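You operate a simulated robot arm through the tools that you are given. There is no shell and no other tool.

You run a simulated robot arm. Do the job below in one go: nothing can be reset, and whatever is moved stays where it is left.

TASK
Put the stop pin on the clear middle of the grey bench away on the top of the green bench. Fetch the job card and set it on the clamp bed. Take the edge protector on the clear back of the grey bench and put it away on the green table. Take the white felt pad on the clear back of the grey bench and put it away on the top of the small table. Push the top drawer of the blue bench shut. Take the green rag and put it on the shelf under the filter. Put the 0.25 mm brown roll from the top of the green bench on the top of the right drive cabinet and the 0.08 mm brown roll on the top of the middle drive cabinet. Pull the right grey locker door open. Do these in any order.

Only the result counts: the job must be done as asked and must still hold three seconds after the hand-in. Knocking over, shifting, dropping, spilling or breaking anything else fails it.

THE ROBOT
A 6-joint arm with a two-finger gripper on a trunk, on a base that drives. Base frame: it is fixed to the floor where the robot stands at the start and does not move with it; the origin is under the middle of the robot, x ahead of it, y to its left, z up. Units: m, degrees, N and s.
With the tool pointing down near the work surface it reaches from about 0.16 to 0.84 m from the robot's upright axis, wherever it stands. Its first joint turns from -166.0 to 166.0 degrees. Places, roughly: brown roll [0.25, 2.25, 0.75]; clamp bed (20x17 cm) [3.24, -2.72, 0.86]; edge protector (5x8x5 cm) [2, 0.3, 0.9]; green rag (10x6x4 cm) [0, 3.8, 0.9]; green table [-7, 3.1, 0.8]; job card [2.25, 0, 0.75]; right grey locker door [-0.7, 5.4, 0.9]; shelf under the filter (22x29 cm) [-3.2, 5.86, 0.84]; stop pin (3x3x9 cm) [2, -0.3, 0.9]; top drawer of the blue bench [-0.6, 4.5, 0.7]; top of the green bench [0.8, 2, 0.8]; top of the middle drive cabinet [-3.1, -0.8, 1.3]; top of the right drive cabinet [-3.7, 0.6, 1.3]; top of the small table [-2.1, -5.6, 0.8]; white felt pad (10x4x3 cm) [2, 0.4, 0.9]. Payload 1.66 kg.
Tool frame: the origin (TCP) lies between the finger pads and is the grasp point; the fingertips stand 0.016 m ahead of it; z points along the fingers, y is the line along which they close. Largest opening 0.111 m; the body of the gripper starts 0.104 m behind the TCP.
Orientation is that of the tool frame in the base frame, as a unit quaternion [x, y, z, w]. With the fingers straight down and closing along the base's y, the tool's x points along the base's -x, its y along +y and its z along -z.

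THE INTERFACE
- The arm moves only by the tool servo_tool. Its argument "moves" is a list that holds one entry, the list of rows, each a list of 6 numbers: the shift along the base's x, y, z in units of 40 mm (1.0 is 40 mm), then the turn, a rotation vector about the base's x, y, z in units of 4 degrees (1.0 is 4 degrees). In form: [[[dx, dy, dz, ax, ay, az], ...]]. A call has 1 to 20 rows; each row shifts and turns the commanded pose from where the row before left it. "jaw" is the gripper command, from -1 (shut) to 1 (fully open), values between in proportion, set as the call begins (left out, the last holds). A call with a number of a shift or a turn outside -1 to 1 is refused whole. Rows are played at 5 a second. More than 0.05 m and 8.6 degrees between two rows, or a gripper value outside its range, and nothing of the call is played. Where a pose cannot be reached the arm comes as near as it can. A force on the tool above 40 N (or 10 N above the force at the start of the call, whichever is more), or a blocked arm, ends the call early, and 0.2 s more pass. Each finger halts on what it meets, pressing with about 32 N; the grip force reading is that of the motor and also rises with nothing between the fingers. The clock runs only during rows and for 0.2 s after the last one: add rows that do not move to give the fingers time. It gives the time, the measured TCP pose, the force on the tool (base axes), the opening and the grip force at its end, in the units of the frame above (readings bear some noise), with the torque about the TCP (base axes, N m) and any sound that the robot's microphone picked up, and new pictures: "pictures" is both (left out), scene, wrist or none.
- Cameras (640 x 400 px; columns grow to the right, rows downward): "scene" is now at [0.058, 0.1798, 1.5199]; the picture's right is [-0.15, -0.99, 0.00], its down [-0.58, 0.09, -0.81] and it looks along [0.80, -0.12, -0.59] (base axes); focal length 267 px, centre (320, 200). "wrist" rides on the gripper at [0.07, 0.014, -0.143] in the tool frame; the picture's right is [-0.19, 0.98, 0.00], its down [-0.87, -0.17, -0.47] and it looks along [-0.46, -0.09, 0.88] (tool axes); focal length 230 px, centre (320, 200). There is no depth. A picture from a camera that has moved, and an enlarged one, comes with that camera's place and axes in the base frame and with its lens. The place of the scene camera against the robot may be out by one fixed shift of up to 0.012 m in any direction.
- move_column(by): slides the trunk up (or, below 0, down) by that many m; the arm and the scene camera ride with it, the base frame stays. It gives what a move gives, with no picture.
- base_move(legs): drives the robot by 1 to 6 legs, each [ahead, left, turn to the left] in m, m and degrees, along the robot's own axes; the way and the turn of a leg run together, so that a leg with both is an arc; at most 1.5 m and 180 degrees a leg. The arm and the cameras ride along, it lands a little off, and it stops where it bumps. It gives what a move gives, and a new picture of the scene camera.
- head_to(pan, tilt): turns the head with the scene camera to pan (to the left, within 120 degrees either way) and tilt (down, from -29 to 69), counted from straight ahead of the robot. It gives what a move gives, and a new picture of the scene camera.
- close_up(camera, box): a new picture of the part [left, top, right, bottom] of that camera's present view, enlarged. The clock stands still meanwhile.
- hand_in(): hands the job in; it is judged then, once.

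Places have to be worked out from the pictures, the camera data and where the tool is seen. Open the gripper and draw the arm clear of the work before you hand the job in, unless the task says otherwise.

The tools are called by a JSON object that holds its "name" and its "arguments". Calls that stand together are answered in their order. servo_tool: Moves the arm, as the interface text tells. Its arguments: {"type":"object","properties":{"moves":{"type":"array","items":{"type":"array","items":{"type":"array","items":{"type":"number"}}}},"jaw":{"type":"number"},"pictures":{"type":"string","enum":["both","scene","wrist","none"]}},"required":["moves"]} The other tools are called the same way: move_column (by) slides the trunk up or down; base_move (legs) drives the base; head_to (pan, tilt) turns the head that bears the scene camera; close_up (camera, box) takes an enlarged picture of a part of a camera's view; hand_in () hands the job in.

At the start:

```text
clock: 0.0
eef_pos: [0.4421, 0.1193, 1.0921]
orientation: [-0.001, 1.0, 0.001, 0.0]
wrist_force: [-0.3, 0.8, -0.3]
ft_torque: [0.01, -0.02, 0.0]
grip_width: 0.1107
finger_force: 0.1
trunk travel left (down, up): [-0.1, 0.49]
robot x, y, heading: [0.0006, -0.0035, 0.0]
head pan, tilt: [-8.7, 35.8]
```

scene: 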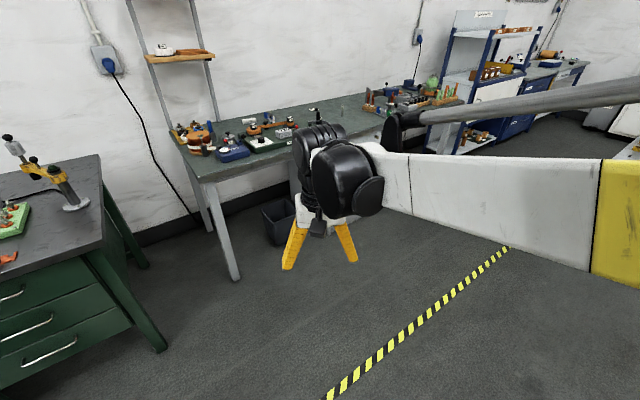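
wrist: 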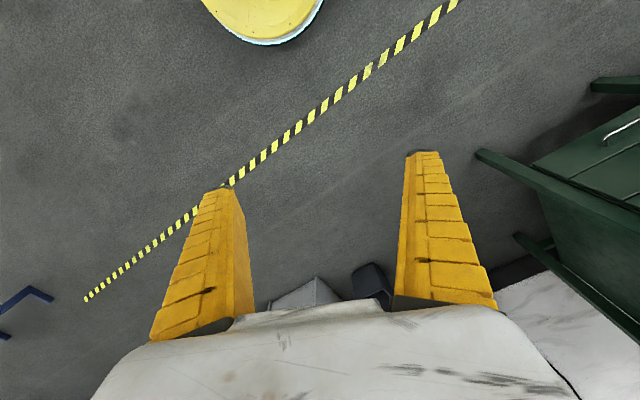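

The scene shows the grey bench ahead and the green bench to the left. I first look around with the head to learn the layout.

{"name": "head_to", "arguments": {"pan": 0, "tilt": 25}}

{"name": "head_to", "arguments": {"pan": 60, "tilt": 25}}

{"name": "head_to", "arguments": {"pan": 115, "tilt": 20}}

{"name": "head_to", "arguments": {"pan": -60, "tilt": 20}}

{"name": "head_to", "arguments": {"pan": -115, "tilt": 20}}

```text
clock: 0.7
eef_pos: [0.4436, 0.1184, 1.0925]
orientation: [0.0, 1.0, 0.0, 0.0]
wrist_force: [-0.6, 1.2, 0.0]
ft_torque: [0.02, 0.0, -0.02]
grip_width: 0.1111
finger_force: 0.0
trunk travel left (down, up): [-0.1, 0.49]
robot x, y, heading: [-0.0013, 0.002, -0.2]
head pan, tilt: [0.0, 25.0]
camera scene: at [0.0635, 0.193, 1.5369], right [0.0, -1.0, 0.0], down [-0.42, 0.0, -0.91], along [0.91, 0.0, -0.42], focal length 267 px, centre (320, 200)
```

scene: 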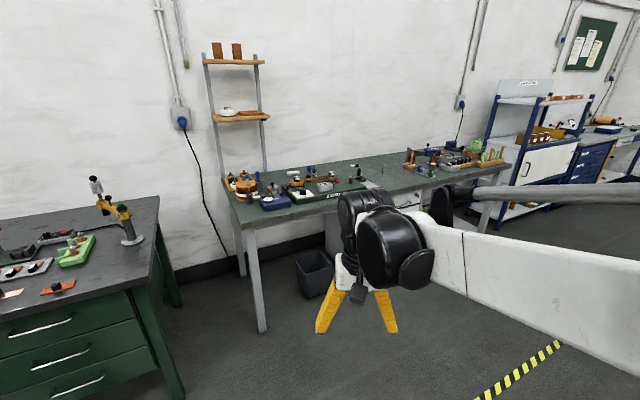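

```text
clock: 2.0
eef_pos: [0.4437, 0.1187, 1.0933]
orientation: [0.0, 1.0, -0.001, 0.001]
wrist_force: [-0.4, 0.8, 0.7]
ft_torque: [-0.01, 0.01, -0.01]
grip_width: 0.1112
finger_force: 0.0
trunk travel left (down, up): [-0.1, 0.49]
robot x, y, heading: [-0.001, 0.0003, 0.1]
head pan, tilt: [60.0, 25.0]
camera scene: at [0.0175, 0.2728, 1.5369], right [0.87, -0.5, 0.0], down [-0.21, -0.37, -0.91], along [0.45, 0.78, -0.42], focal length 267 px, centre (320, 200)
```

scene: 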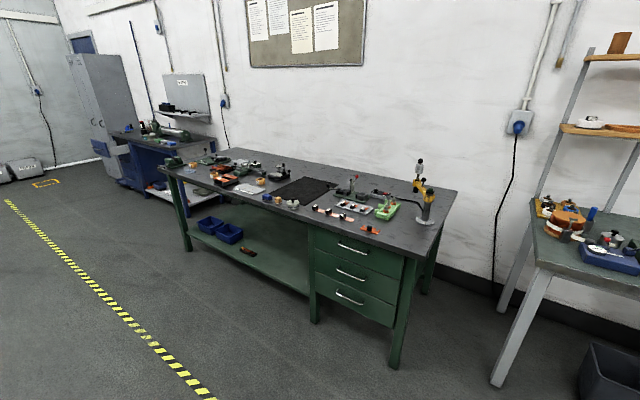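

```text
clock: 3.3
eef_pos: [0.4428, 0.1175, 1.0938]
orientation: [0.001, 1.0, 0.0, 0.0]
wrist_force: [0.5, 0.0, -0.2]
ft_torque: [-0.01, 0.01, 0.02]
grip_width: 0.1107
finger_force: 0.1
trunk travel left (down, up): [-0.1, 0.49]
robot x, y, heading: [-0.0016, -0.0005, -0.0]
head pan, tilt: [115.0, 20.0]
camera scene: at [-0.0679, 0.2774, 1.545], right [0.91, 0.42, 0.0], down [0.14, -0.31, -0.94], along [-0.4, 0.85, -0.34], focal length 267 px, centre (320, 200)
```

scene: 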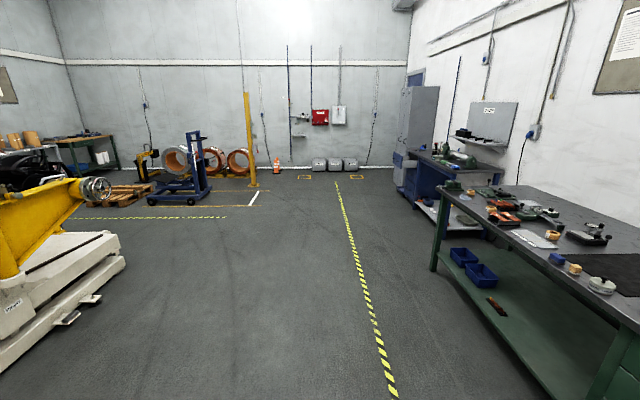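

```text
clock: 5.9
eef_pos: [0.4438, 0.1188, 1.0927]
orientation: [-0.001, 1.0, 0.0, 0.0]
wrist_force: [0.7, 0.1, -0.6]
ft_torque: [0.04, -0.02, 0.04]
grip_width: 0.1109
finger_force: 0.1
trunk travel left (down, up): [-0.1, 0.49]
robot x, y, heading: [0.0047, 0.0005, 0.1]
head pan, tilt: [-60.0, 20.0]
camera scene: at [0.018, 0.1124, 1.545], right [-0.87, -0.5, 0.0], down [-0.17, 0.3, -0.94], along [0.47, -0.81, -0.34], focal length 267 px, centre (320, 200)
```

scene: 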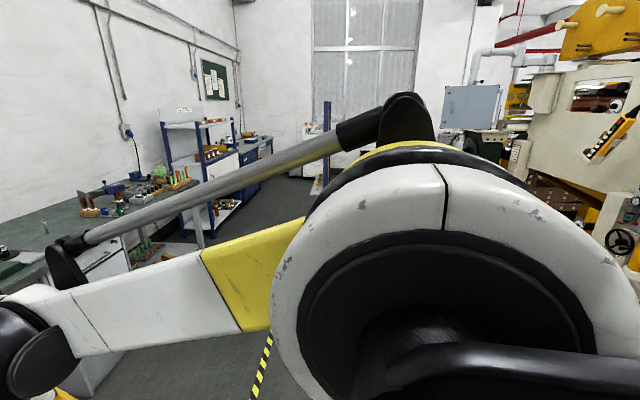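

```text
clock: 7.2
eef_pos: [0.4424, 0.1196, 1.0927]
orientation: [-0.001, 1.0, 0.0, 0.0]
wrist_force: [-0.3, 0.6, 0.0]
ft_torque: [-0.01, 0.02, 0.02]
grip_width: 0.1109
finger_force: 0.1
trunk travel left (down, up): [-0.1, 0.49]
robot x, y, heading: [-0.0006, -0.0018, -0.3]
head pan, tilt: [-115.0, 20.0]
camera scene: at [-0.0679, 0.1086, 1.545], right [-0.91, 0.42, 0.0], down [0.14, 0.31, -0.94], along [-0.4, -0.85, -0.34], focal length 267 px, centre (320, 200)
```

scene: 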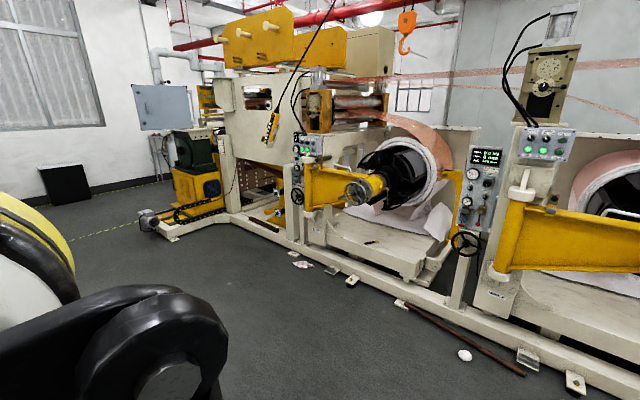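

The room is large. I look back at the grey bench and enlarge it to identify items.

{"name": "head_to", "arguments": {"pan": 0, "tilt": 28}}

{"name": "close_up", "arguments": {"camera": "scene", "box": [210, 120, 370, 220]}}

{"name": "close_up", "arguments": {"camera": "scene", "box": [350, 110, 510, 210]}}

{"name": "close_up", "arguments": {"camera": "scene", "box": [0, 160, 192, 280]}}

```text
clock: 9.1
eef_pos: [0.4422, 0.119, 1.0932]
orientation: [0.0, 1.0, 0.0, 0.001]
wrist_force: [-0.1, -0.3, -0.3]
ft_torque: [0.0, -0.01, 0.01]
grip_width: 0.1106
finger_force: 0.1
trunk travel left (down, up): [-0.1, 0.49]
robot x, y, heading: [-0.0006, -0.0003, -0.0]
head pan, tilt: [0.0, 28.0]
camera scene: at [0.0626, 0.1929, 1.5321], right [0.0, -1.0, 0.0], down [-0.47, 0.0, -0.88], along [0.88, 0.0, -0.47], focal length 267 px, centre (320, 200)
```

scene: 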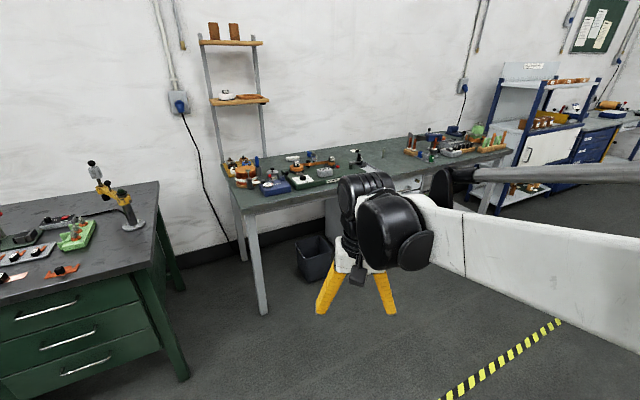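

```text
4.00 times, centred on (290, 170) of scene
camera zoom: at [0.0626, 0.1929, 1.5321], right [0.0, -1.0, 0.0], down [-0.47, 0.0, -0.88], along [0.88, 0.0, -0.47], focal length 1067 px, centre (440, 320)
```

zoom: 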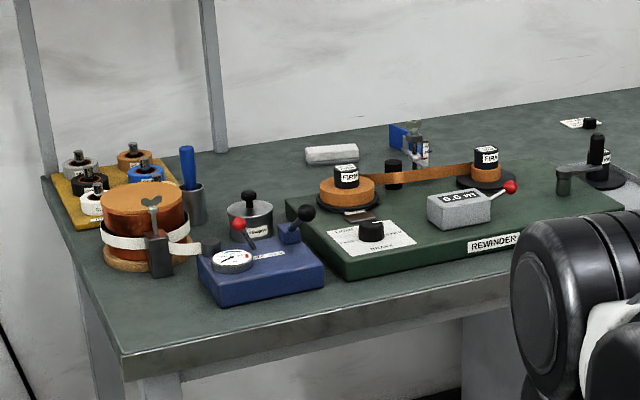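

```text
4.00 times, centred on (430, 160) of scene
camera zoom: at [0.0626, 0.1929, 1.5321], right [0.0, -1.0, 0.0], down [-0.47, 0.0, -0.88], along [0.88, 0.0, -0.47], focal length 1067 px, centre (-120, 360)
```

zoom: 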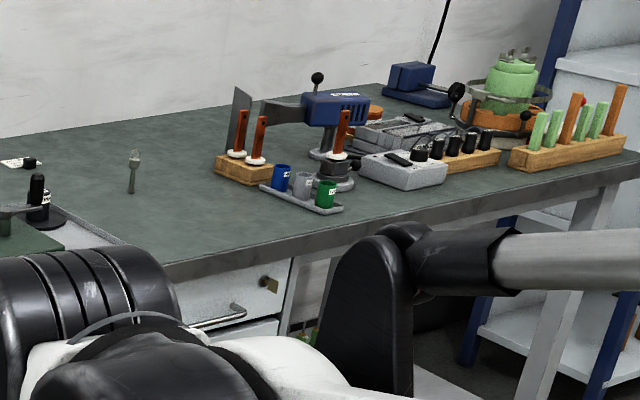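

```text
3.33 times, centred on (96, 220) of scene
camera zoom: at [0.0626, 0.1929, 1.5321], right [0.0, -1.0, 0.0], down [-0.47, 0.0, -0.88], along [0.88, 0.0, -0.47], focal length 889 px, centre (1067, 133)
```

zoom: 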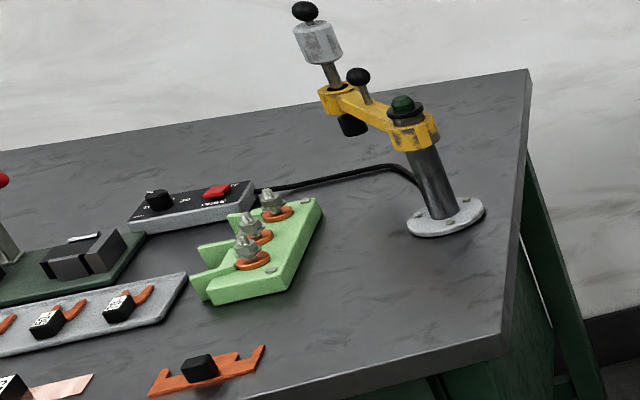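

Bench geometry suggests its front edge runs at about 27° to my frame, and its top is at about z 0.85. I check my own base footprint by looking straight down.

{"name": "head_to", "arguments": {"pan": 0, "tilt": 69}}

{"name": "head_to", "arguments": {"pan": -40, "tilt": 69}}

{"name": "head_to", "arguments": {"pan": 80, "tilt": 69}}

```text
clock: 10.2
eef_pos: [0.443, 0.1183, 1.0933]
orientation: [0.0, 1.0, 0.0, 0.001]
wrist_force: [0.4, 0.1, 0.9]
ft_torque: [-0.02, 0.04, 0.02]
grip_width: 0.111
finger_force: 0.0
trunk travel left (down, up): [-0.1, 0.49]
robot x, y, heading: [0.0021, -0.0014, -0.1]
head pan, tilt: [0.0, 68.8]
camera scene: at [0.0274, 0.193, 1.4775], right [0.0, -1.0, 0.0], down [-0.93, 0.0, -0.36], along [0.36, 0.0, -0.93], focal length 267 px, centre (320, 200)
```

scene: 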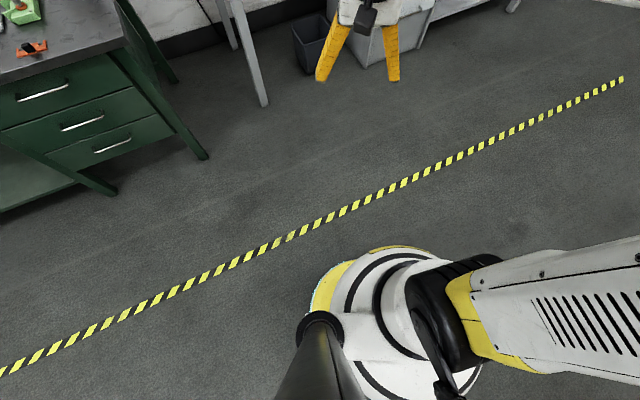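

```text
clock: 11.2
eef_pos: [0.4413, 0.1185, 1.0927]
orientation: [0.001, 1.0, 0.0, 0.0]
wrist_force: [-0.3, -0.3, 0.6]
ft_torque: [0.01, 0.02, 0.02]
grip_width: 0.111
finger_force: 0.2
trunk travel left (down, up): [-0.1, 0.49]
robot x, y, heading: [0.0012, -0.0009, -0.1]
head pan, tilt: [-40.0, 68.8]
camera scene: at [0.0199, 0.1643, 1.4778], right [-0.51, -0.86, 0.0], down [-0.8, 0.47, -0.37], along [0.32, -0.19, -0.93], focal length 267 px, centre (320, 200)
```

scene: 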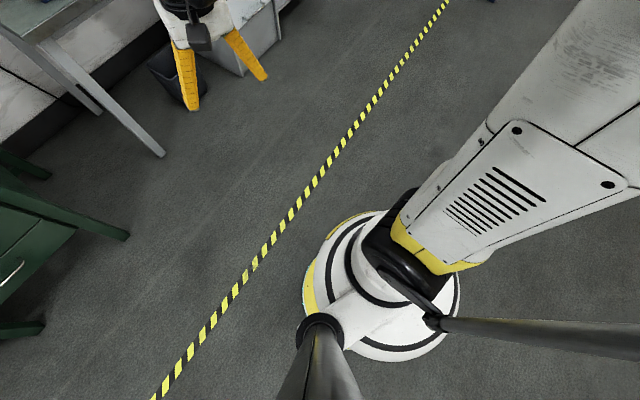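

```text
clock: 13.2
eef_pos: [0.4433, 0.1181, 1.0925]
orientation: [0.0, 1.0, 0.0, 0.001]
wrist_force: [-0.2, 0.2, 0.1]
ft_torque: [-0.02, 0.02, -0.04]
grip_width: 0.1108
finger_force: 0.1
trunk travel left (down, up): [-0.1, 0.49]
robot x, y, heading: [0.0005, 0.0024, 0.0]
head pan, tilt: [80.0, 68.8]
camera scene: at [-0.0188, 0.2481, 1.4775], right [0.98, -0.17, 0.0], down [-0.16, -0.92, -0.36], along [0.06, 0.36, -0.93], focal length 267 px, centre (320, 200)
```

scene: 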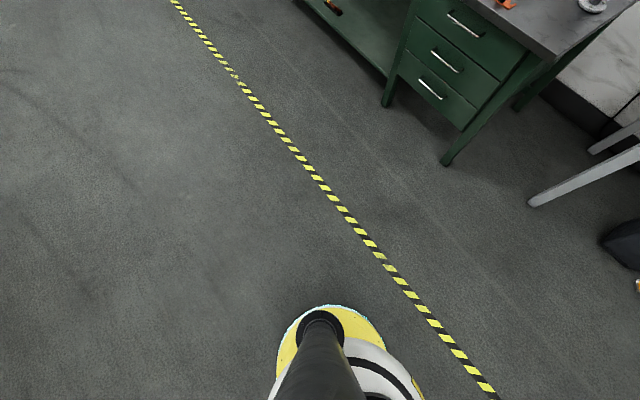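

The base is a disc about 0.23 m in radius. The grey bench front edge runs roughly from (1.26, 0.62) along (0.44, -0.90). I raise the trunk, turn about 26° to face it, and drive close.

{"name": "move_column", "arguments": {"by": 0.2}}

{"name": "head_to", "arguments": {"pan": 0, "tilt": 45}}

{"name": "base_move", "arguments": {"legs": [[0, 0, 26], [0.7, -0.5, 0]]}}

```text
clock: 15.4
eef_pos: [0.4432, 0.1194, 1.292]
orientation: [-0.001, 1.0, 0.0, 0.001]
wrist_force: [0.2, 0.6, -0.5]
ft_torque: [0.01, -0.02, -0.01]
grip_width: 0.111
finger_force: 0.0
trunk travel left (down, up): [-0.3, 0.29]
robot x, y, heading: [-0.0027, -0.0002, -0.1]
head pan, tilt: [80.0, 68.8]
```

```text
clock: 16.9
eef_pos: [0.4429, 0.1188, 1.2938]
orientation: [0.0, 1.0, 0.0, 0.0]
wrist_force: [-0.2, -0.4, 0.3]
ft_torque: [0.0, 0.02, -0.02]
grip_width: 0.1112
finger_force: 0.1
trunk travel left (down, up): [-0.3, 0.29]
robot x, y, heading: [0.0008, -0.0007, -0.1]
head pan, tilt: [0.0, 45.0]
camera scene: at [0.0527, 0.1931, 1.7063], right [0.0, -1.0, 0.0], down [-0.71, 0.0, -0.71], along [0.71, 0.0, -0.71], focal length 267 px, centre (320, 200)
```

scene: 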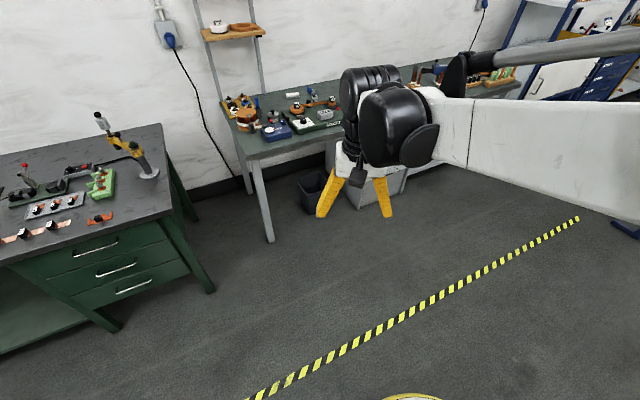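

```text
clock: 22.8
eef_pos: [1.1985, 0.1739, 1.2927]
orientation: [-0.228, 0.974, 0.001, 0.0]
wrist_force: [-1.0, -0.7, -0.7]
ft_torque: [0.04, -0.02, -0.01]
grip_width: 0.111
finger_force: 0.1
trunk travel left (down, up): [-0.3, 0.29]
robot x, y, heading: [0.8531, -0.1313, 26.1]
head pan, tilt: [0.0, 45.0]
camera scene: at [0.8153, 0.0714, 1.7064], right [0.44, -0.9, 0.0], down [-0.63, -0.31, -0.71], along [0.63, 0.31, -0.71], focal length 267 px, centre (320, 200)
```

scene: 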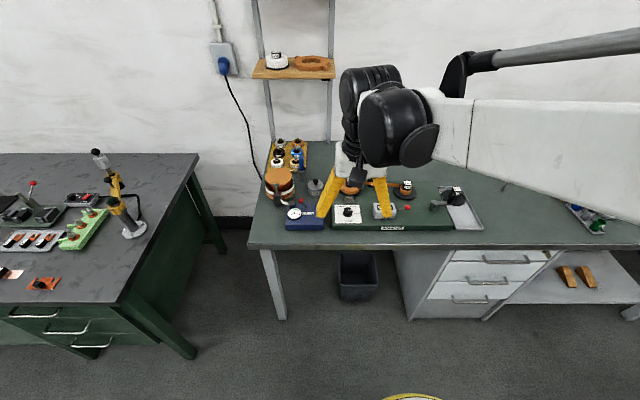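

I'm square to the bench with its front edge about 0.66 m ahead. I move right and closer to view the job card and stop pin.

{"name": "base_move", "arguments": {"legs": [[0, -0.55, 0], [0.3, 0, 0]]}}

{"name": "close_up", "arguments": {"camera": "scene", "box": [240, 60, 400, 160]}}

```text
clock: 27.7
eef_pos: [1.7132, -0.1966, 1.2932]
orientation: [-0.227, 0.974, 0.001, 0.0]
wrist_force: [-0.1, -0.2, -0.4]
ft_torque: [-0.01, 0.05, -0.02]
grip_width: 0.1109
finger_force: 0.0
trunk travel left (down, up): [-0.3, 0.29]
robot x, y, heading: [1.3643, -0.5001, 26.1]
head pan, tilt: [0.0, 45.0]
camera scene: at [1.3303, -0.298, 1.7063], right [0.44, -0.9, 0.0], down [-0.63, -0.31, -0.71], along [0.63, 0.31, -0.71], focal length 267 px, centre (320, 200)
```

scene: 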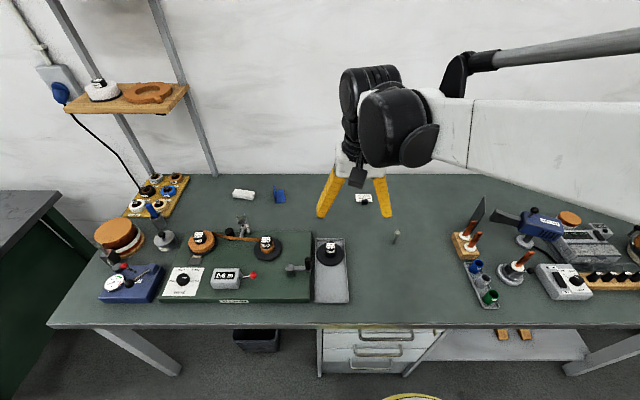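

```text
4.00 times, centred on (320, 110) of scene
camera zoom: at [1.3303, -0.298, 1.7063], right [0.44, -0.9, 0.0], down [-0.63, -0.31, -0.71], along [0.63, 0.31, -0.71], focal length 1067 px, centre (320, 560)
```

zoom: 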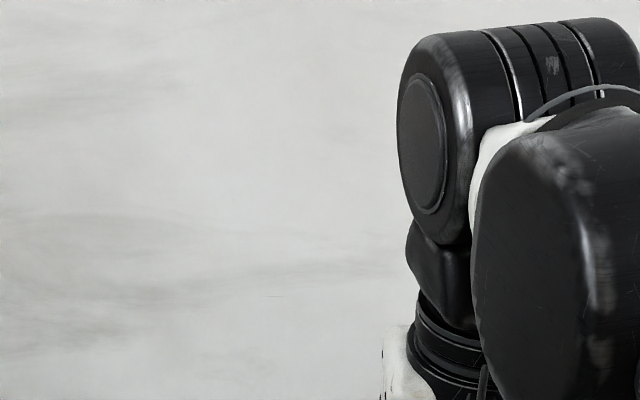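

All four items are visible: felt pad, blue edge protector, job card, and pin. I enlarge them.

{"name": "close_up", "arguments": {"camera": "scene", "box": [220, 170, 316, 230]}}

{"name": "close_up", "arguments": {"camera": "scene", "box": [330, 180, 426, 240]}}

{"name": "close_up", "arguments": {"camera": "wrist", "box": [0, 0, 640, 400]}}

```text
6.67 times, centred on (268, 200) of scene
camera zoom: at [1.3303, -0.298, 1.7063], right [0.44, -0.9, 0.0], down [-0.63, -0.31, -0.71], along [0.63, 0.31, -0.71], focal length 1779 px, centre (667, 200)
```

zoom: 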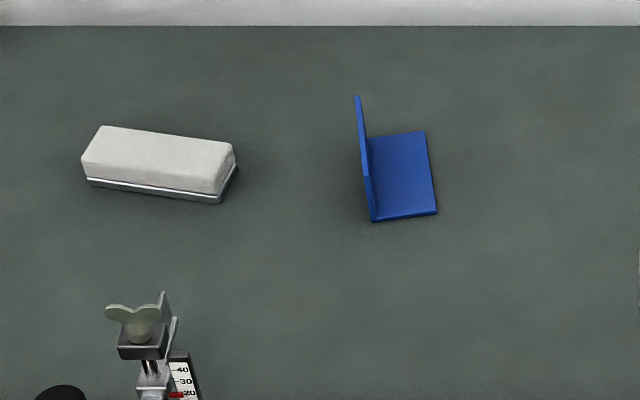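

```text
6.67 times, centred on (378, 210) of scene
camera zoom: at [1.3303, -0.298, 1.7063], right [0.44, -0.9, 0.0], down [-0.63, -0.31, -0.71], along [0.63, 0.31, -0.71], focal length 1779 px, centre (-67, 133)
```

zoom: 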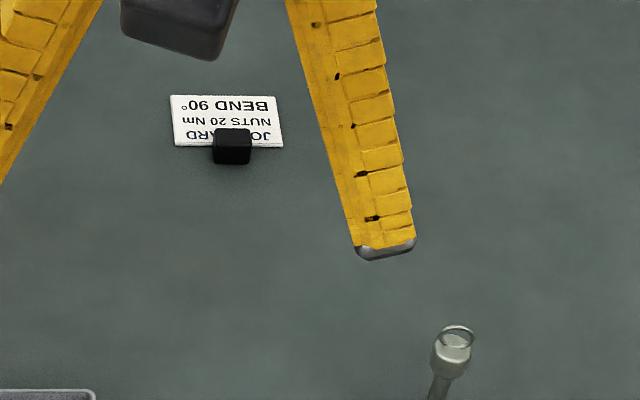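

```text
1.00 times, centred on (320, 200) of wrist (not enlarged: the box is as wide or as high as the picture)
camera zoom: at [1.6432, -0.2148, 1.4362], right [-0.26, 0.96, 0.0], down [0.85, 0.23, 0.47], along [0.45, 0.12, -0.88], focal length 230 px, centre (320, 200)
```

zoom: 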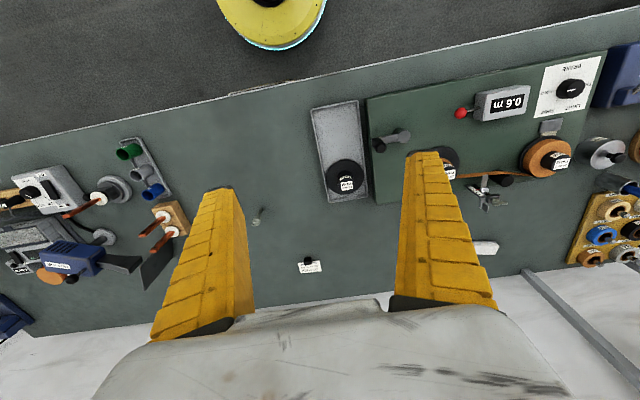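

Card is near (2.194, -0.098), pin near (2.01, -0.285). I take wrist close-ups of both for shape and size.

{"name": "close_up", "arguments": {"camera": "wrist", "box": [278, 240, 342, 280]}}

{"name": "close_up", "arguments": {"camera": "wrist", "box": [226, 195, 290, 235]}}

```text
10.00 times, centred on (310, 260) of wrist
camera zoom: at [1.6432, -0.2148, 1.4362], right [-0.26, 0.96, 0.0], down [0.85, 0.23, 0.47], along [0.45, 0.12, -0.88], focal length 2301 px, centre (420, -400)
```

zoom: 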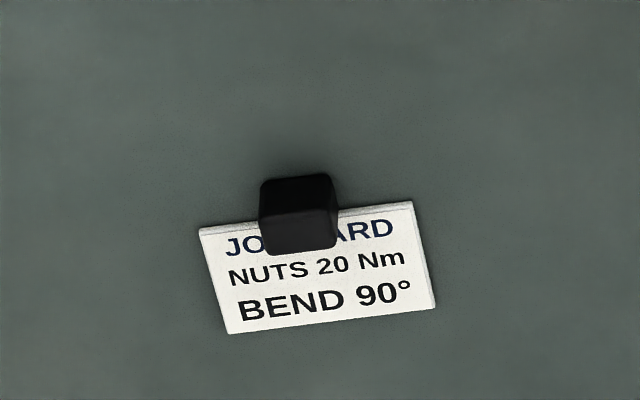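

```text
10.00 times, centred on (258, 215) of wrist
camera zoom: at [1.6432, -0.2148, 1.4362], right [-0.26, 0.96, 0.0], down [0.85, 0.23, 0.47], along [0.45, 0.12, -0.88], focal length 2301 px, centre (940, 50)
```

zoom: 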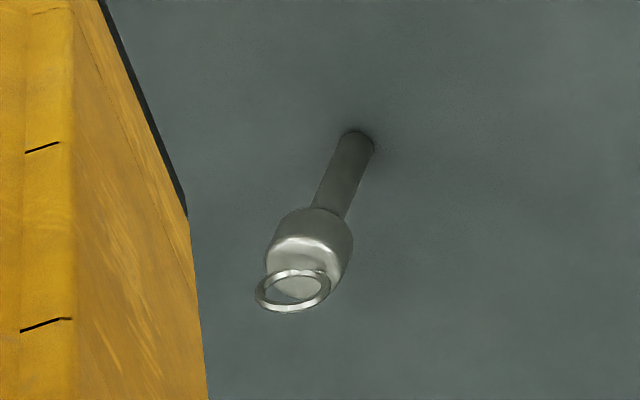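

The card's black grip block is near (2.168, -0.115), about 0.89 m from my axis, so I move ahead 9 cm to get it within reach.

{"name": "base_move", "arguments": {"legs": [[0.09, 0, 0]]}}

```text
clock: 28.8
eef_pos: [1.7926, -0.1567, 1.2932]
orientation: [-0.227, 0.974, 0.0, 0.0]
wrist_force: [0.3, 0.1, 0.4]
ft_torque: [-0.03, 0.06, 0.01]
grip_width: 0.1108
finger_force: 0.0
trunk travel left (down, up): [-0.3, 0.29]
robot x, y, heading: [1.4474, -0.46, 26.2]
head pan, tilt: [0.0, 45.0]
camera scene: at [1.4112, -0.2583, 1.7063], right [0.44, -0.9, 0.0], down [-0.64, -0.31, -0.71], along [0.63, 0.31, -0.71], focal length 267 px, centre (320, 200)
```

scene: 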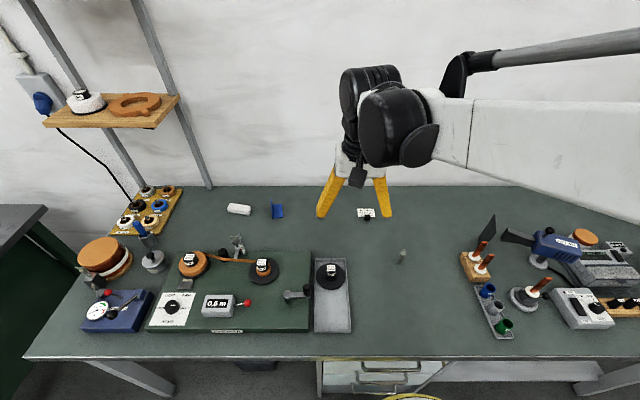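

No bump. TCP is at (1.793, -0.157, 1.293); I extend the arm toward above the card block and lower to about z 1.10 for a wrist view.

{"name": "servo_tool", "arguments": {"moves": [[[0.84, 0.067, -0.48, 0, 0, 0], [0.84, 0.067, -0.48, 0, 0, 0], [0.84, 0.067, -0.48, 0, 0, 0], [0.84, 0.067, -0.48, 0, 0, 0], [0.84, 0.067, -0.48, 0, 0, 0], [0.84, 0.067, -0.48, 0, 0, 0], [0.84, 0.067, -0.48, 0, 0, 0], [0.84, 0.067, -0.48, 0, 0, 0], [0.84, 0.067, -0.48, 0, 0, 0], [0.84, 0.067, -0.48, 0, 0, 0]]], "jaw": 0.2}}

```text
clock: 31.0
eef_pos: [2.1299, -0.1325, 1.0983]
orientation: [-0.226, 0.974, 0.0, 0.0]
wrist_force: [0.7, 0.7, -0.3]
ft_torque: [0.02, 0.02, 0.0]
grip_width: 0.0685
finger_force: 0.7
trunk travel left (down, up): [-0.3, 0.29]
robot x, y, heading: [1.4515, -0.4585, 26.3]
head pan, tilt: [0.0, 45.0]
camera scene: at [1.4112, -0.2587, 1.7063], right [0.44, -0.9, 0.0], down [-0.64, -0.31, -0.71], along [0.63, 0.31, -0.71], focal length 267 px, centre (320, 200)
camera wrist: at [2.0607, -0.1511, 1.2423], right [-0.26, 0.96, 0.0], down [0.85, 0.23, 0.47], along [0.45, 0.12, -0.88], focal length 230 px, centre (320, 200)
```

scene: 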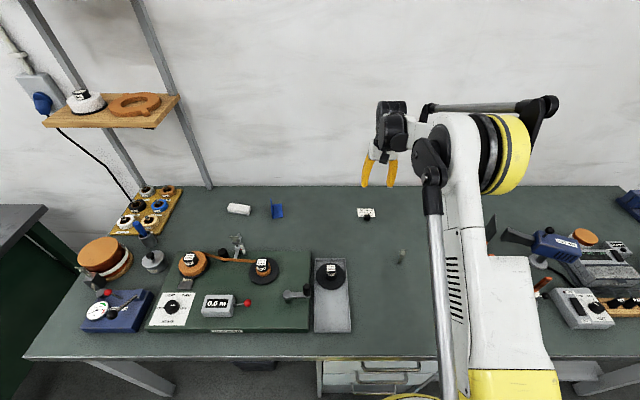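
wrist: 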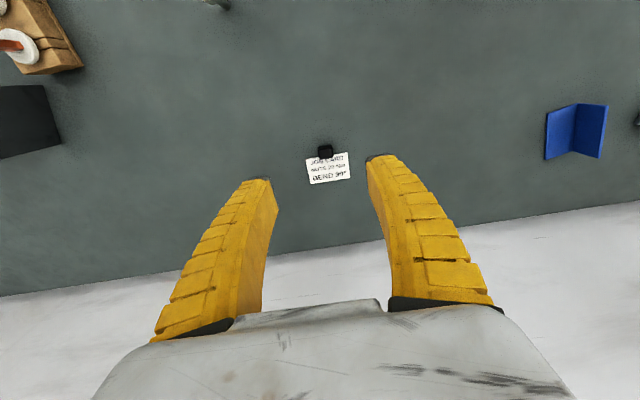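

The block is seen nicely below. I take a wrist close-up for precise alignment.

{"name": "close_up", "arguments": {"camera": "wrist", "box": [288, 135, 352, 175]}}

```text
10.00 times, centred on (320, 155) of wrist
camera zoom: at [2.0607, -0.1511, 1.2423], right [-0.26, 0.96, 0.0], down [0.85, 0.23, 0.47], along [0.45, 0.12, -0.88], focal length 2301 px, centre (320, 650)
```

zoom: 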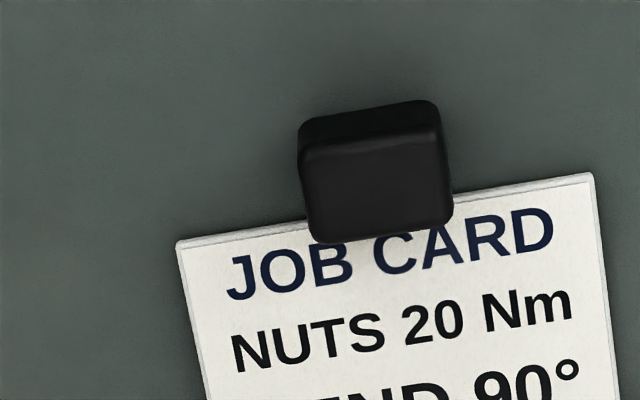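

Block top centre works out at about (2.163, -0.114, 0.875). I move over it and descend to z≈0.895.

{"name": "servo_tool", "arguments": {"moves": [[[0.4, 0.23, -0.5, 0, 0, 0], [0.43, 0.23, -0.5, 0, 0, 0], [0, 0, -0.8, 0, 0, 0], [0, 0, -0.8, 0, 0, 0], [0, 0, -0.8, 0, 0, 0], [0, 0, -0.8, 0, 0, 0], [0, 0, -0.8, 0, 0, 0], [0, 0, 0, 0, 0, 0]]]}}

{"name": "close_up", "arguments": {"camera": "wrist", "box": [220, 110, 412, 230]}}

{"name": "close_up", "arguments": {"camera": "scene", "box": [320, 180, 416, 240]}}

```text
clock: 32.8
eef_pos: [2.1578, -0.1126, 0.903]
orientation: [-0.227, 0.974, 0.0, 0.001]
wrist_force: [-0.6, 0.1, 0.3]
ft_torque: [0.01, 0.01, 0.04]
grip_width: 0.0685
finger_force: 1.3
out of reach, approached as far as the arm can: row 7
trunk travel left (down, up): [-0.3, 0.29]
robot x, y, heading: [1.4471, -0.4558, 26.3]
head pan, tilt: [0.0, 45.0]
camera scene: at [1.4098, -0.259, 1.7064], right [0.44, -0.9, 0.0], down [-0.63, -0.31, -0.71], along [0.63, 0.31, -0.71], focal length 267 px, centre (320, 200)
camera wrist: at [2.0887, -0.1319, 1.0467], right [-0.26, 0.96, 0.0], down [0.85, 0.23, 0.47], along [0.46, 0.12, -0.88], focal length 230 px, centre (320, 200)
```

scene: 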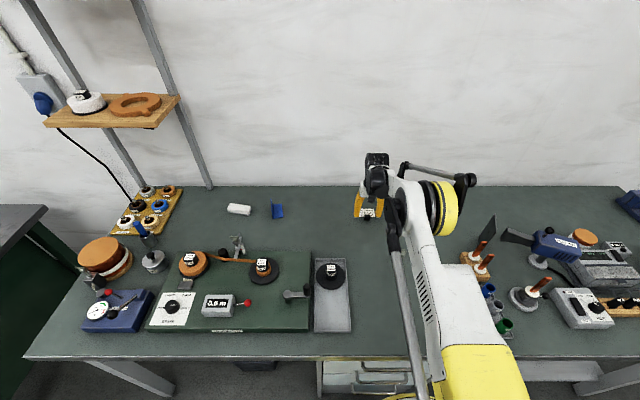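
wrist: 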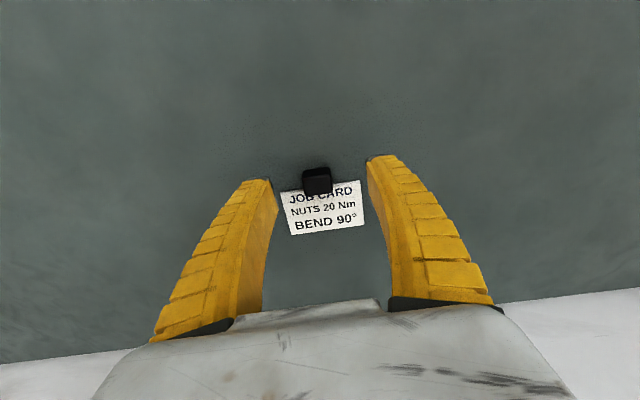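

```text
3.33 times, centred on (316, 170) of wrist
camera zoom: at [2.0887, -0.1319, 1.0467], right [-0.26, 0.96, 0.0], down [0.85, 0.23, 0.47], along [0.46, 0.12, -0.88], focal length 767 px, centre (333, 300)
```

zoom: 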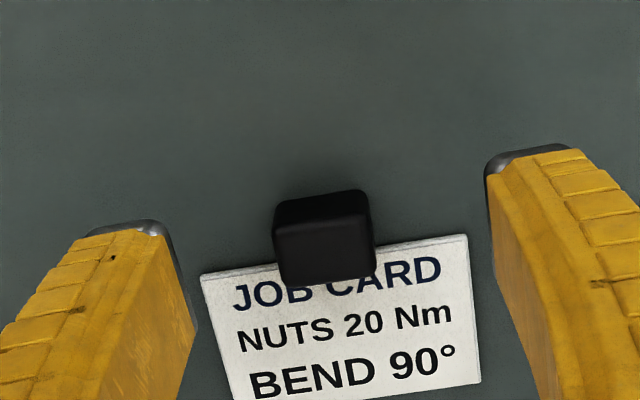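

```text
6.67 times, centred on (368, 210) of scene
camera zoom: at [1.4098, -0.259, 1.7064], right [0.44, -0.9, 0.0], down [-0.63, -0.31, -0.71], along [0.63, 0.31, -0.71], focal length 1779 px, centre (0, 133)
```

zoom: 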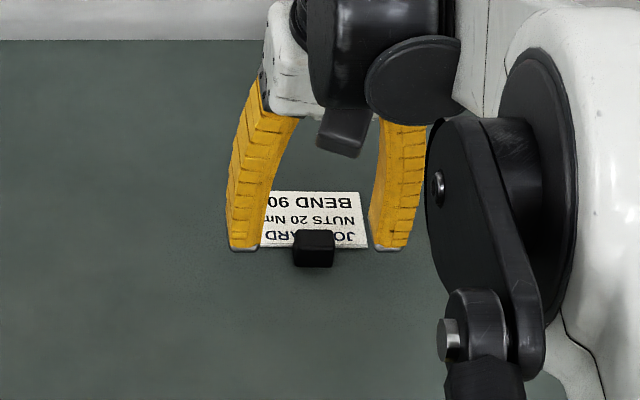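

The arm hit its reach limit because the trunk is raised. I lift the tool, then lower the trunk 0.15 m so that the shoulder is lower and the reach longer.

{"name": "servo_tool", "arguments": {"moves": [[[0, 0, 1, 0, 0, 0], [0, 0, 1, 0, 0, 0], [0, 0, 1, 0, 0, 0], [0, 0, 1, 0, 0, 0]]], "pictures": "none"}}

{"name": "move_column", "arguments": {"by": -0.15}}

```text
clock: 33.8
eef_pos: [2.1552, -0.1139, 1.0636]
orientation: [-0.227, 0.974, 0.0, 0.0]
wrist_force: [-0.8, -0.4, 0.3]
ft_torque: [0.0, 0.0, -0.02]
grip_width: 0.0688
finger_force: 1.3
trunk travel left (down, up): [-0.3, 0.29]
robot x, y, heading: [1.4475, -0.4601, 26.1]
head pan, tilt: [0.0, 45.0]
```

```text
clock: 35.5
eef_pos: [2.1571, -0.1129, 0.9145]
orientation: [-0.226, 0.974, -0.001, -0.001]
wrist_force: [0.5, 0.3, -0.1]
ft_torque: [0.03, -0.01, 0.01]
grip_width: 0.0682
finger_force: 1.0
trunk travel left (down, up): [-0.15, 0.44]
robot x, y, heading: [1.4422, -0.4619, 26.1]
head pan, tilt: [0.0, 45.0]
```

Now I descend onto the block to z≈0.876 and check the result.

{"name": "servo_tool", "arguments": {"moves": [[[0.05, -0.05, -0.5, 0, 0, 0], [0, 0, -0.3, 0, 0, 0], [0, 0, -0.15, 0, 0, 0], [0, 0, 0, 0, 0, 0]]]}}

{"name": "close_up", "arguments": {"camera": "wrist", "box": [220, 110, 412, 230]}}

```text
clock: 36.5
eef_pos: [2.1579, -0.1168, 0.8758]
orientation: [-0.227, 0.974, 0.0, 0.0]
wrist_force: [1.8, 0.9, 16.0]
ft_torque: [-0.02, -0.01, 0.01]
grip_width: 0.066
finger_force: 8.4
trunk travel left (down, up): [-0.15, 0.44]
robot x, y, heading: [1.448, -0.4581, 26.1]
head pan, tilt: [0.0, 45.0]
camera scene: at [1.409, -0.2594, 1.5565], right [0.44, -0.9, 0.0], down [-0.63, -0.31, -0.71], along [0.64, 0.31, -0.71], focal length 267 px, centre (320, 200)
camera wrist: at [2.0886, -0.1342, 1.0191], right [-0.26, 0.96, 0.0], down [0.85, 0.23, 0.47], along [0.46, 0.12, -0.88], focal length 230 px, centre (320, 200)
```

scene: 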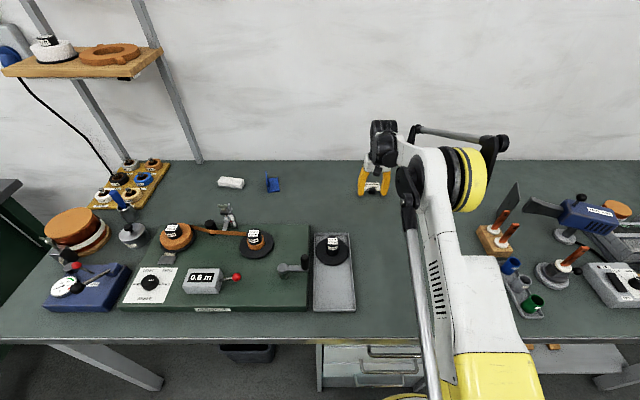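
wrist: 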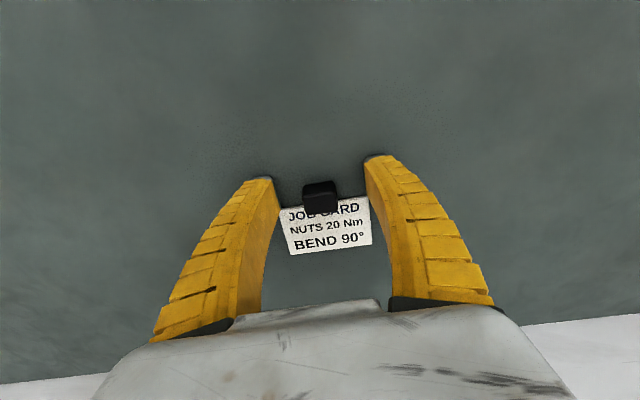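

```text
3.33 times, centred on (316, 170) of wrist
camera zoom: at [2.0886, -0.1342, 1.0191], right [-0.26, 0.96, 0.0], down [0.85, 0.23, 0.47], along [0.46, 0.12, -0.88], focal length 767 px, centre (333, 300)
```

zoom: 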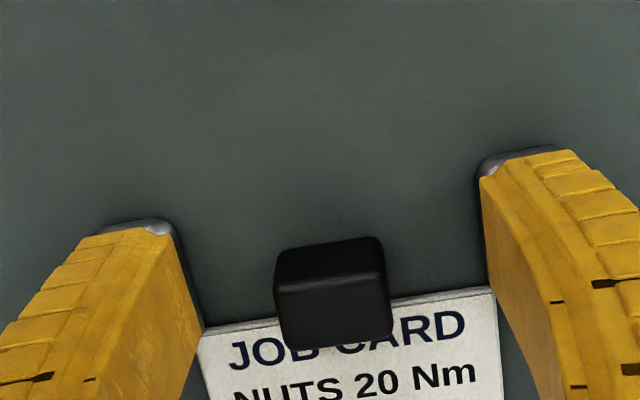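

The tips touch the bench at TCP z 0.876, so the bench top is at about 0.860. I lift 3 mm, shift 7 mm ahead to centre on the block, and close.

{"name": "servo_tool", "arguments": {"moves": [[[0, 0, 0.08, 0, 0, 0], [0.15, 0.07, 0, 0, 0, 0], [0, 0, 0, 0, 0, 0]]], "pictures": "none"}}

{"name": "servo_tool", "arguments": {"moves": [[[0, 0, 0, 0, 0, 0], [0, 0, 0, 0, 0, 0], [0, 0, 0, 0, 0, 0], [0, 0, 0, 0, 0, 0]]], "jaw": -1, "pictures": "wrist"}}

```text
clock: 37.3
eef_pos: [2.1642, -0.1128, 0.8778]
orientation: [-0.226, 0.974, 0.0, 0.001]
wrist_force: [0.1, -0.5, 0.5]
ft_torque: [-0.01, -0.01, -0.02]
grip_width: 0.0685
finger_force: 1.2
trunk travel left (down, up): [-0.15, 0.44]
robot x, y, heading: [1.4452, -0.4577, 26.1]
head pan, tilt: [0.0, 45.0]
```

```text
clock: 38.3
eef_pos: [2.1644, -0.1123, 0.8778]
orientation: [-0.227, 0.974, 0.0, 0.0]
wrist_force: [1.1, -0.8, 5.4]
ft_torque: [0.08, -0.02, 0.0]
grip_width: 0.0197
finger_force: 32.0
trunk travel left (down, up): [-0.15, 0.44]
robot x, y, heading: [1.4504, -0.4588, 26.4]
head pan, tilt: [0.0, 45.0]
camera wrist: at [2.0946, -0.1312, 1.0219], right [-0.26, 0.96, 0.0], down [0.85, 0.23, 0.47], along [0.46, 0.12, -0.88], focal length 230 px, centre (320, 200)
```

wrist: 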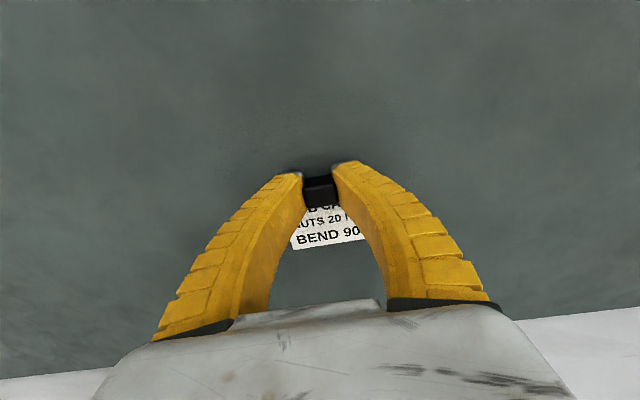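

Gripped at 20 mm width. I lift straight up and retract toward the robot.

{"name": "servo_tool", "arguments": {"moves": [[[0, 0, 0.5, 0, 0, 0], [0, 0, 1, 0, 0, 0], [0, 0, 1, 0, 0, 0], [0, 0, 1, 0, 0, 0], [0, 0, 1, 0, 0, 0], [0, 0, 1, 0, 0, 0], [0, 0, 1, 0, 0, 0], [-0.87, -0.43, 0, 0, 0, 0], [-0.87, -0.43, 0, 0, 0, 0], [-0.87, -0.43, 0, 0, 0, 0], [-0.87, -0.43, 0, 0, 0, 0], [-0.87, -0.43, 0, 0, 0, 0], [-0.87, -0.43, 0, 0, 0, 0], [-0.87, -0.43, 0, 0, 0, 0], [-0.87, -0.43, 0, 0, 0, 0], [-0.87, -0.43, 0, 0, 0, 0]]]}}

```text
clock: 41.7
eef_pos: [1.8512, -0.2684, 1.138]
orientation: [-0.227, 0.974, 0.0, 0.0]
wrist_force: [-0.1, 0.3, -1.3]
ft_torque: [0.0, 0.01, -0.02]
grip_width: 0.0177
finger_force: 32.4
trunk travel left (down, up): [-0.15, 0.44]
robot x, y, heading: [1.4466, -0.4576, 26.2]
head pan, tilt: [0.0, 45.0]
camera scene: at [1.4088, -0.2595, 1.5564], right [0.44, -0.9, 0.0], down [-0.63, -0.31, -0.71], along [0.64, 0.31, -0.71], focal length 267 px, centre (320, 200)
camera wrist: at [1.7815, -0.2873, 1.2815], right [-0.26, 0.96, 0.0], down [0.85, 0.23, 0.47], along [0.46, 0.12, -0.88], focal length 230 px, centre (320, 200)
```

scene: 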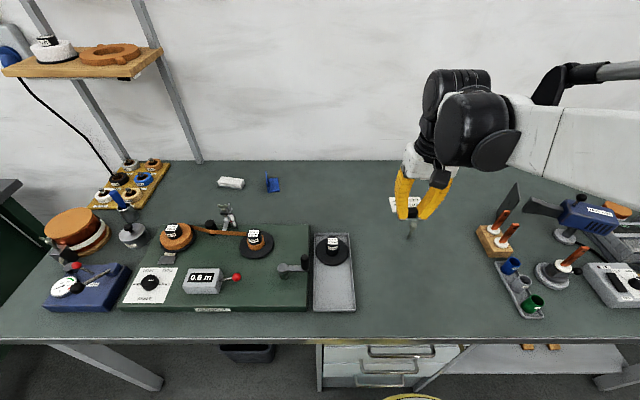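
wrist: 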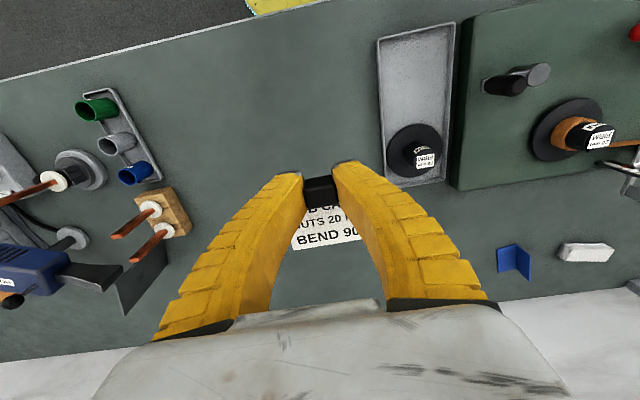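

The card is held firmly. I back off from the bench and drive right toward the clamp bed, looking toward it on the way.

{"name": "base_move", "arguments": {"legs": [[-0.5, 0, 0], [0, -1.2, 0]]}}

{"name": "head_to", "arguments": {"pan": -35, "tilt": 25}}

```text
clock: 50.4
eef_pos: [1.9355, -1.5876, 1.1386]
orientation: [-0.219, 0.976, 0.0, 0.001]
wrist_force: [-0.1, 0.8, -1.1]
ft_torque: [-0.02, 0.01, -0.01]
grip_width: 0.0177
finger_force: 32.0
trunk travel left (down, up): [-0.15, 0.44]
robot x, y, heading: [1.5272, -1.7725, 25.3]
head pan, tilt: [0.0, 45.0]
camera scene: at [1.4937, -1.5715, 1.5564], right [0.43, -0.9, 0.0], down [-0.64, -0.3, -0.71], along [0.64, 0.3, -0.71], focal length 267 px, centre (320, 200)
```

scene: 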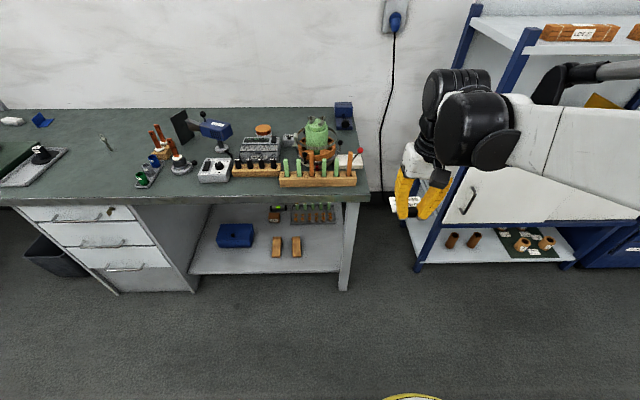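

```text
clock: 51.4
eef_pos: [1.9362, -1.5885, 1.1384]
orientation: [-0.219, 0.976, 0.0, 0.0]
wrist_force: [0.2, 0.3, -0.7]
ft_torque: [0.01, 0.0, 0.01]
grip_width: 0.0173
finger_force: 32.3
trunk travel left (down, up): [-0.15, 0.44]
robot x, y, heading: [1.528, -1.7711, 25.2]
head pan, tilt: [-35.0, 25.0]
camera scene: at [1.5109, -1.6215, 1.5869], right [-0.17, -0.99, 0.0], down [-0.42, 0.07, -0.91], along [0.89, -0.15, -0.42], focal length 267 px, centre (320, 200)
```

scene: 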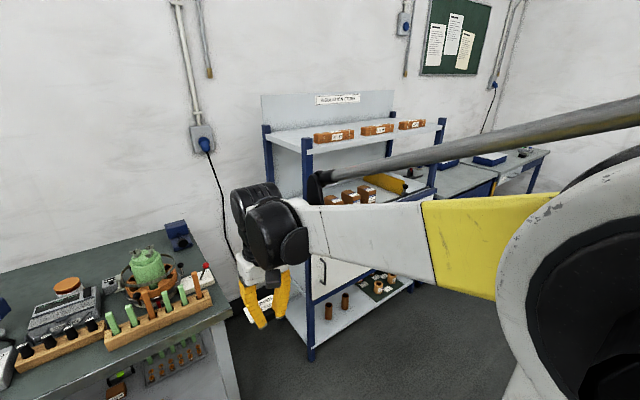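

The rack and then the blue bench with the clamp bed are further right. I drive another 1.2 m right and look again.

{"name": "base_move", "arguments": {"legs": [[0, -1.2, 1]]}}

{"name": "head_to", "arguments": {"pan": -10, "tilt": 35}}

```text
clock: 57.4
eef_pos: [2.4497, -2.6479, 1.1378]
orientation: [-0.23, 0.973, 0.001, -0.001]
wrist_force: [0.1, -0.5, 0.0]
ft_torque: [0.0, -0.03, 0.01]
grip_width: 0.0172
finger_force: 31.7
trunk travel left (down, up): [-0.15, 0.44]
robot x, y, heading: [2.0465, -2.8409, 26.8]
head pan, tilt: [-35.0, 25.0]
camera scene: at [2.0264, -2.6908, 1.5869], right [-0.15, -0.99, 0.0], down [-0.42, 0.06, -0.91], along [0.9, -0.13, -0.42], focal length 267 px, centre (320, 200)
```

scene: 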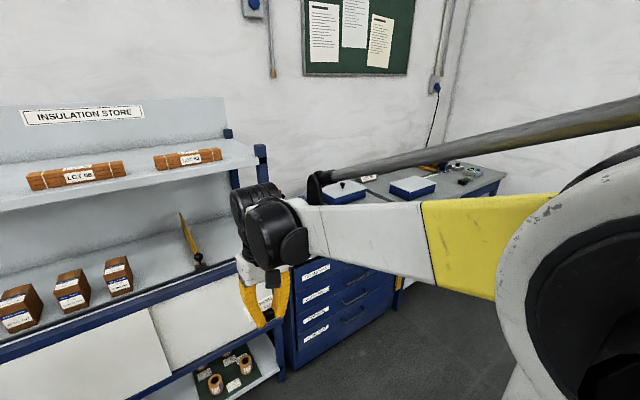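

```text
clock: 58.3
eef_pos: [2.4505, -2.6469, 1.1376]
orientation: [-0.229, 0.973, 0.0, 0.0]
wrist_force: [-0.2, 0.2, -0.4]
ft_torque: [-0.01, 0.04, 0.03]
grip_width: 0.017
finger_force: 32.0
trunk travel left (down, up): [-0.15, 0.44]
robot x, y, heading: [2.0478, -2.8423, 26.5]
head pan, tilt: [-10.0, 35.0]
camera scene: at [2.0196, -2.6521, 1.5712], right [0.28, -0.96, 0.0], down [-0.55, -0.16, -0.82], along [0.79, 0.23, -0.57], focal length 267 px, centre (320, 200)
```

scene: 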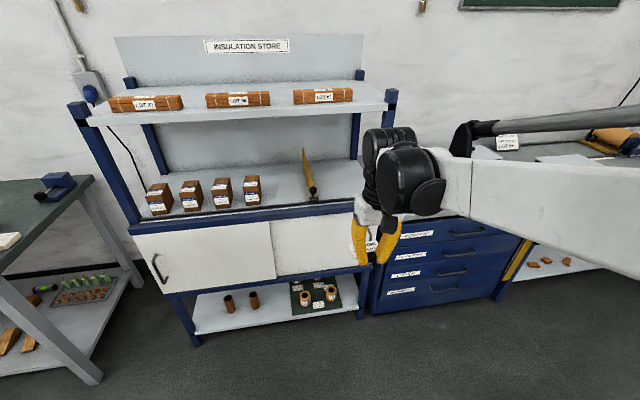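

The clamp bed should be hidden behind the arm. I shift right 0.4 m and raise the trunk to see the bench top.

{"name": "base_move", "arguments": {"legs": [[0, -0.4, 0]]}}

{"name": "move_column", "arguments": {"by": 0.25}}

{"name": "head_to", "arguments": {"pan": 0, "tilt": 40}}

```text
clock: 60.8
eef_pos: [2.6292, -3.0061, 1.1377]
orientation: [-0.229, 0.973, 0.0, -0.001]
wrist_force: [-0.1, 0.3, 0.1]
ft_torque: [-0.02, 0.05, -0.01]
grip_width: 0.0173
finger_force: 32.0
trunk travel left (down, up): [-0.15, 0.44]
robot x, y, heading: [2.2265, -3.2013, 26.6]
head pan, tilt: [-10.0, 35.0]
camera scene: at [2.1984, -3.0103, 1.5712], right [0.28, -0.96, 0.0], down [-0.55, -0.16, -0.82], along [0.79, 0.23, -0.57], focal length 267 px, centre (320, 200)
```

scene: 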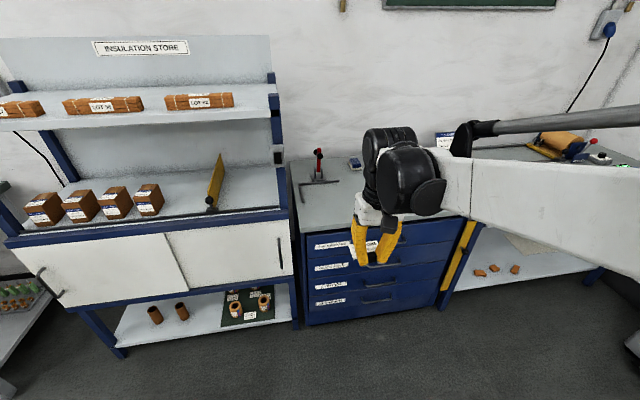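

```text
clock: 63.4
eef_pos: [2.6297, -3.0049, 1.388]
orientation: [-0.229, 0.974, 0.001, 0.0]
wrist_force: [-0.2, 0.2, -0.5]
ft_torque: [-0.01, 0.02, 0.0]
grip_width: 0.0169
finger_force: 31.9
trunk travel left (down, up): [-0.4, 0.19]
robot x, y, heading: [2.2221, -3.2017, 26.6]
head pan, tilt: [-10.0, 35.0]
```

```text
clock: 64.1
eef_pos: [2.6284, -3.0065, 1.3878]
orientation: [-0.23, 0.973, 0.0, 0.0]
wrist_force: [-0.1, -0.5, -0.6]
ft_torque: [-0.02, 0.01, -0.01]
grip_width: 0.0169
finger_force: 31.7
trunk travel left (down, up): [-0.4, 0.19]
robot x, y, heading: [2.2253, -3.197, 26.2]
head pan, tilt: [0.0, 40.0]
camera scene: at [2.1899, -2.997, 1.8136], right [0.45, -0.9, 0.0], down [-0.58, -0.29, -0.77], along [0.69, 0.34, -0.64], focal length 267 px, centre (320, 200)
```

scene: 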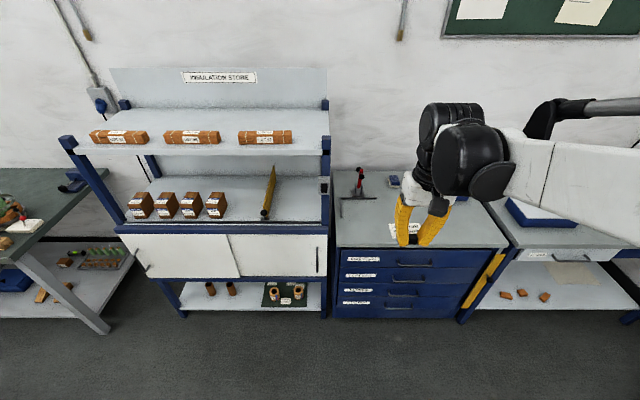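

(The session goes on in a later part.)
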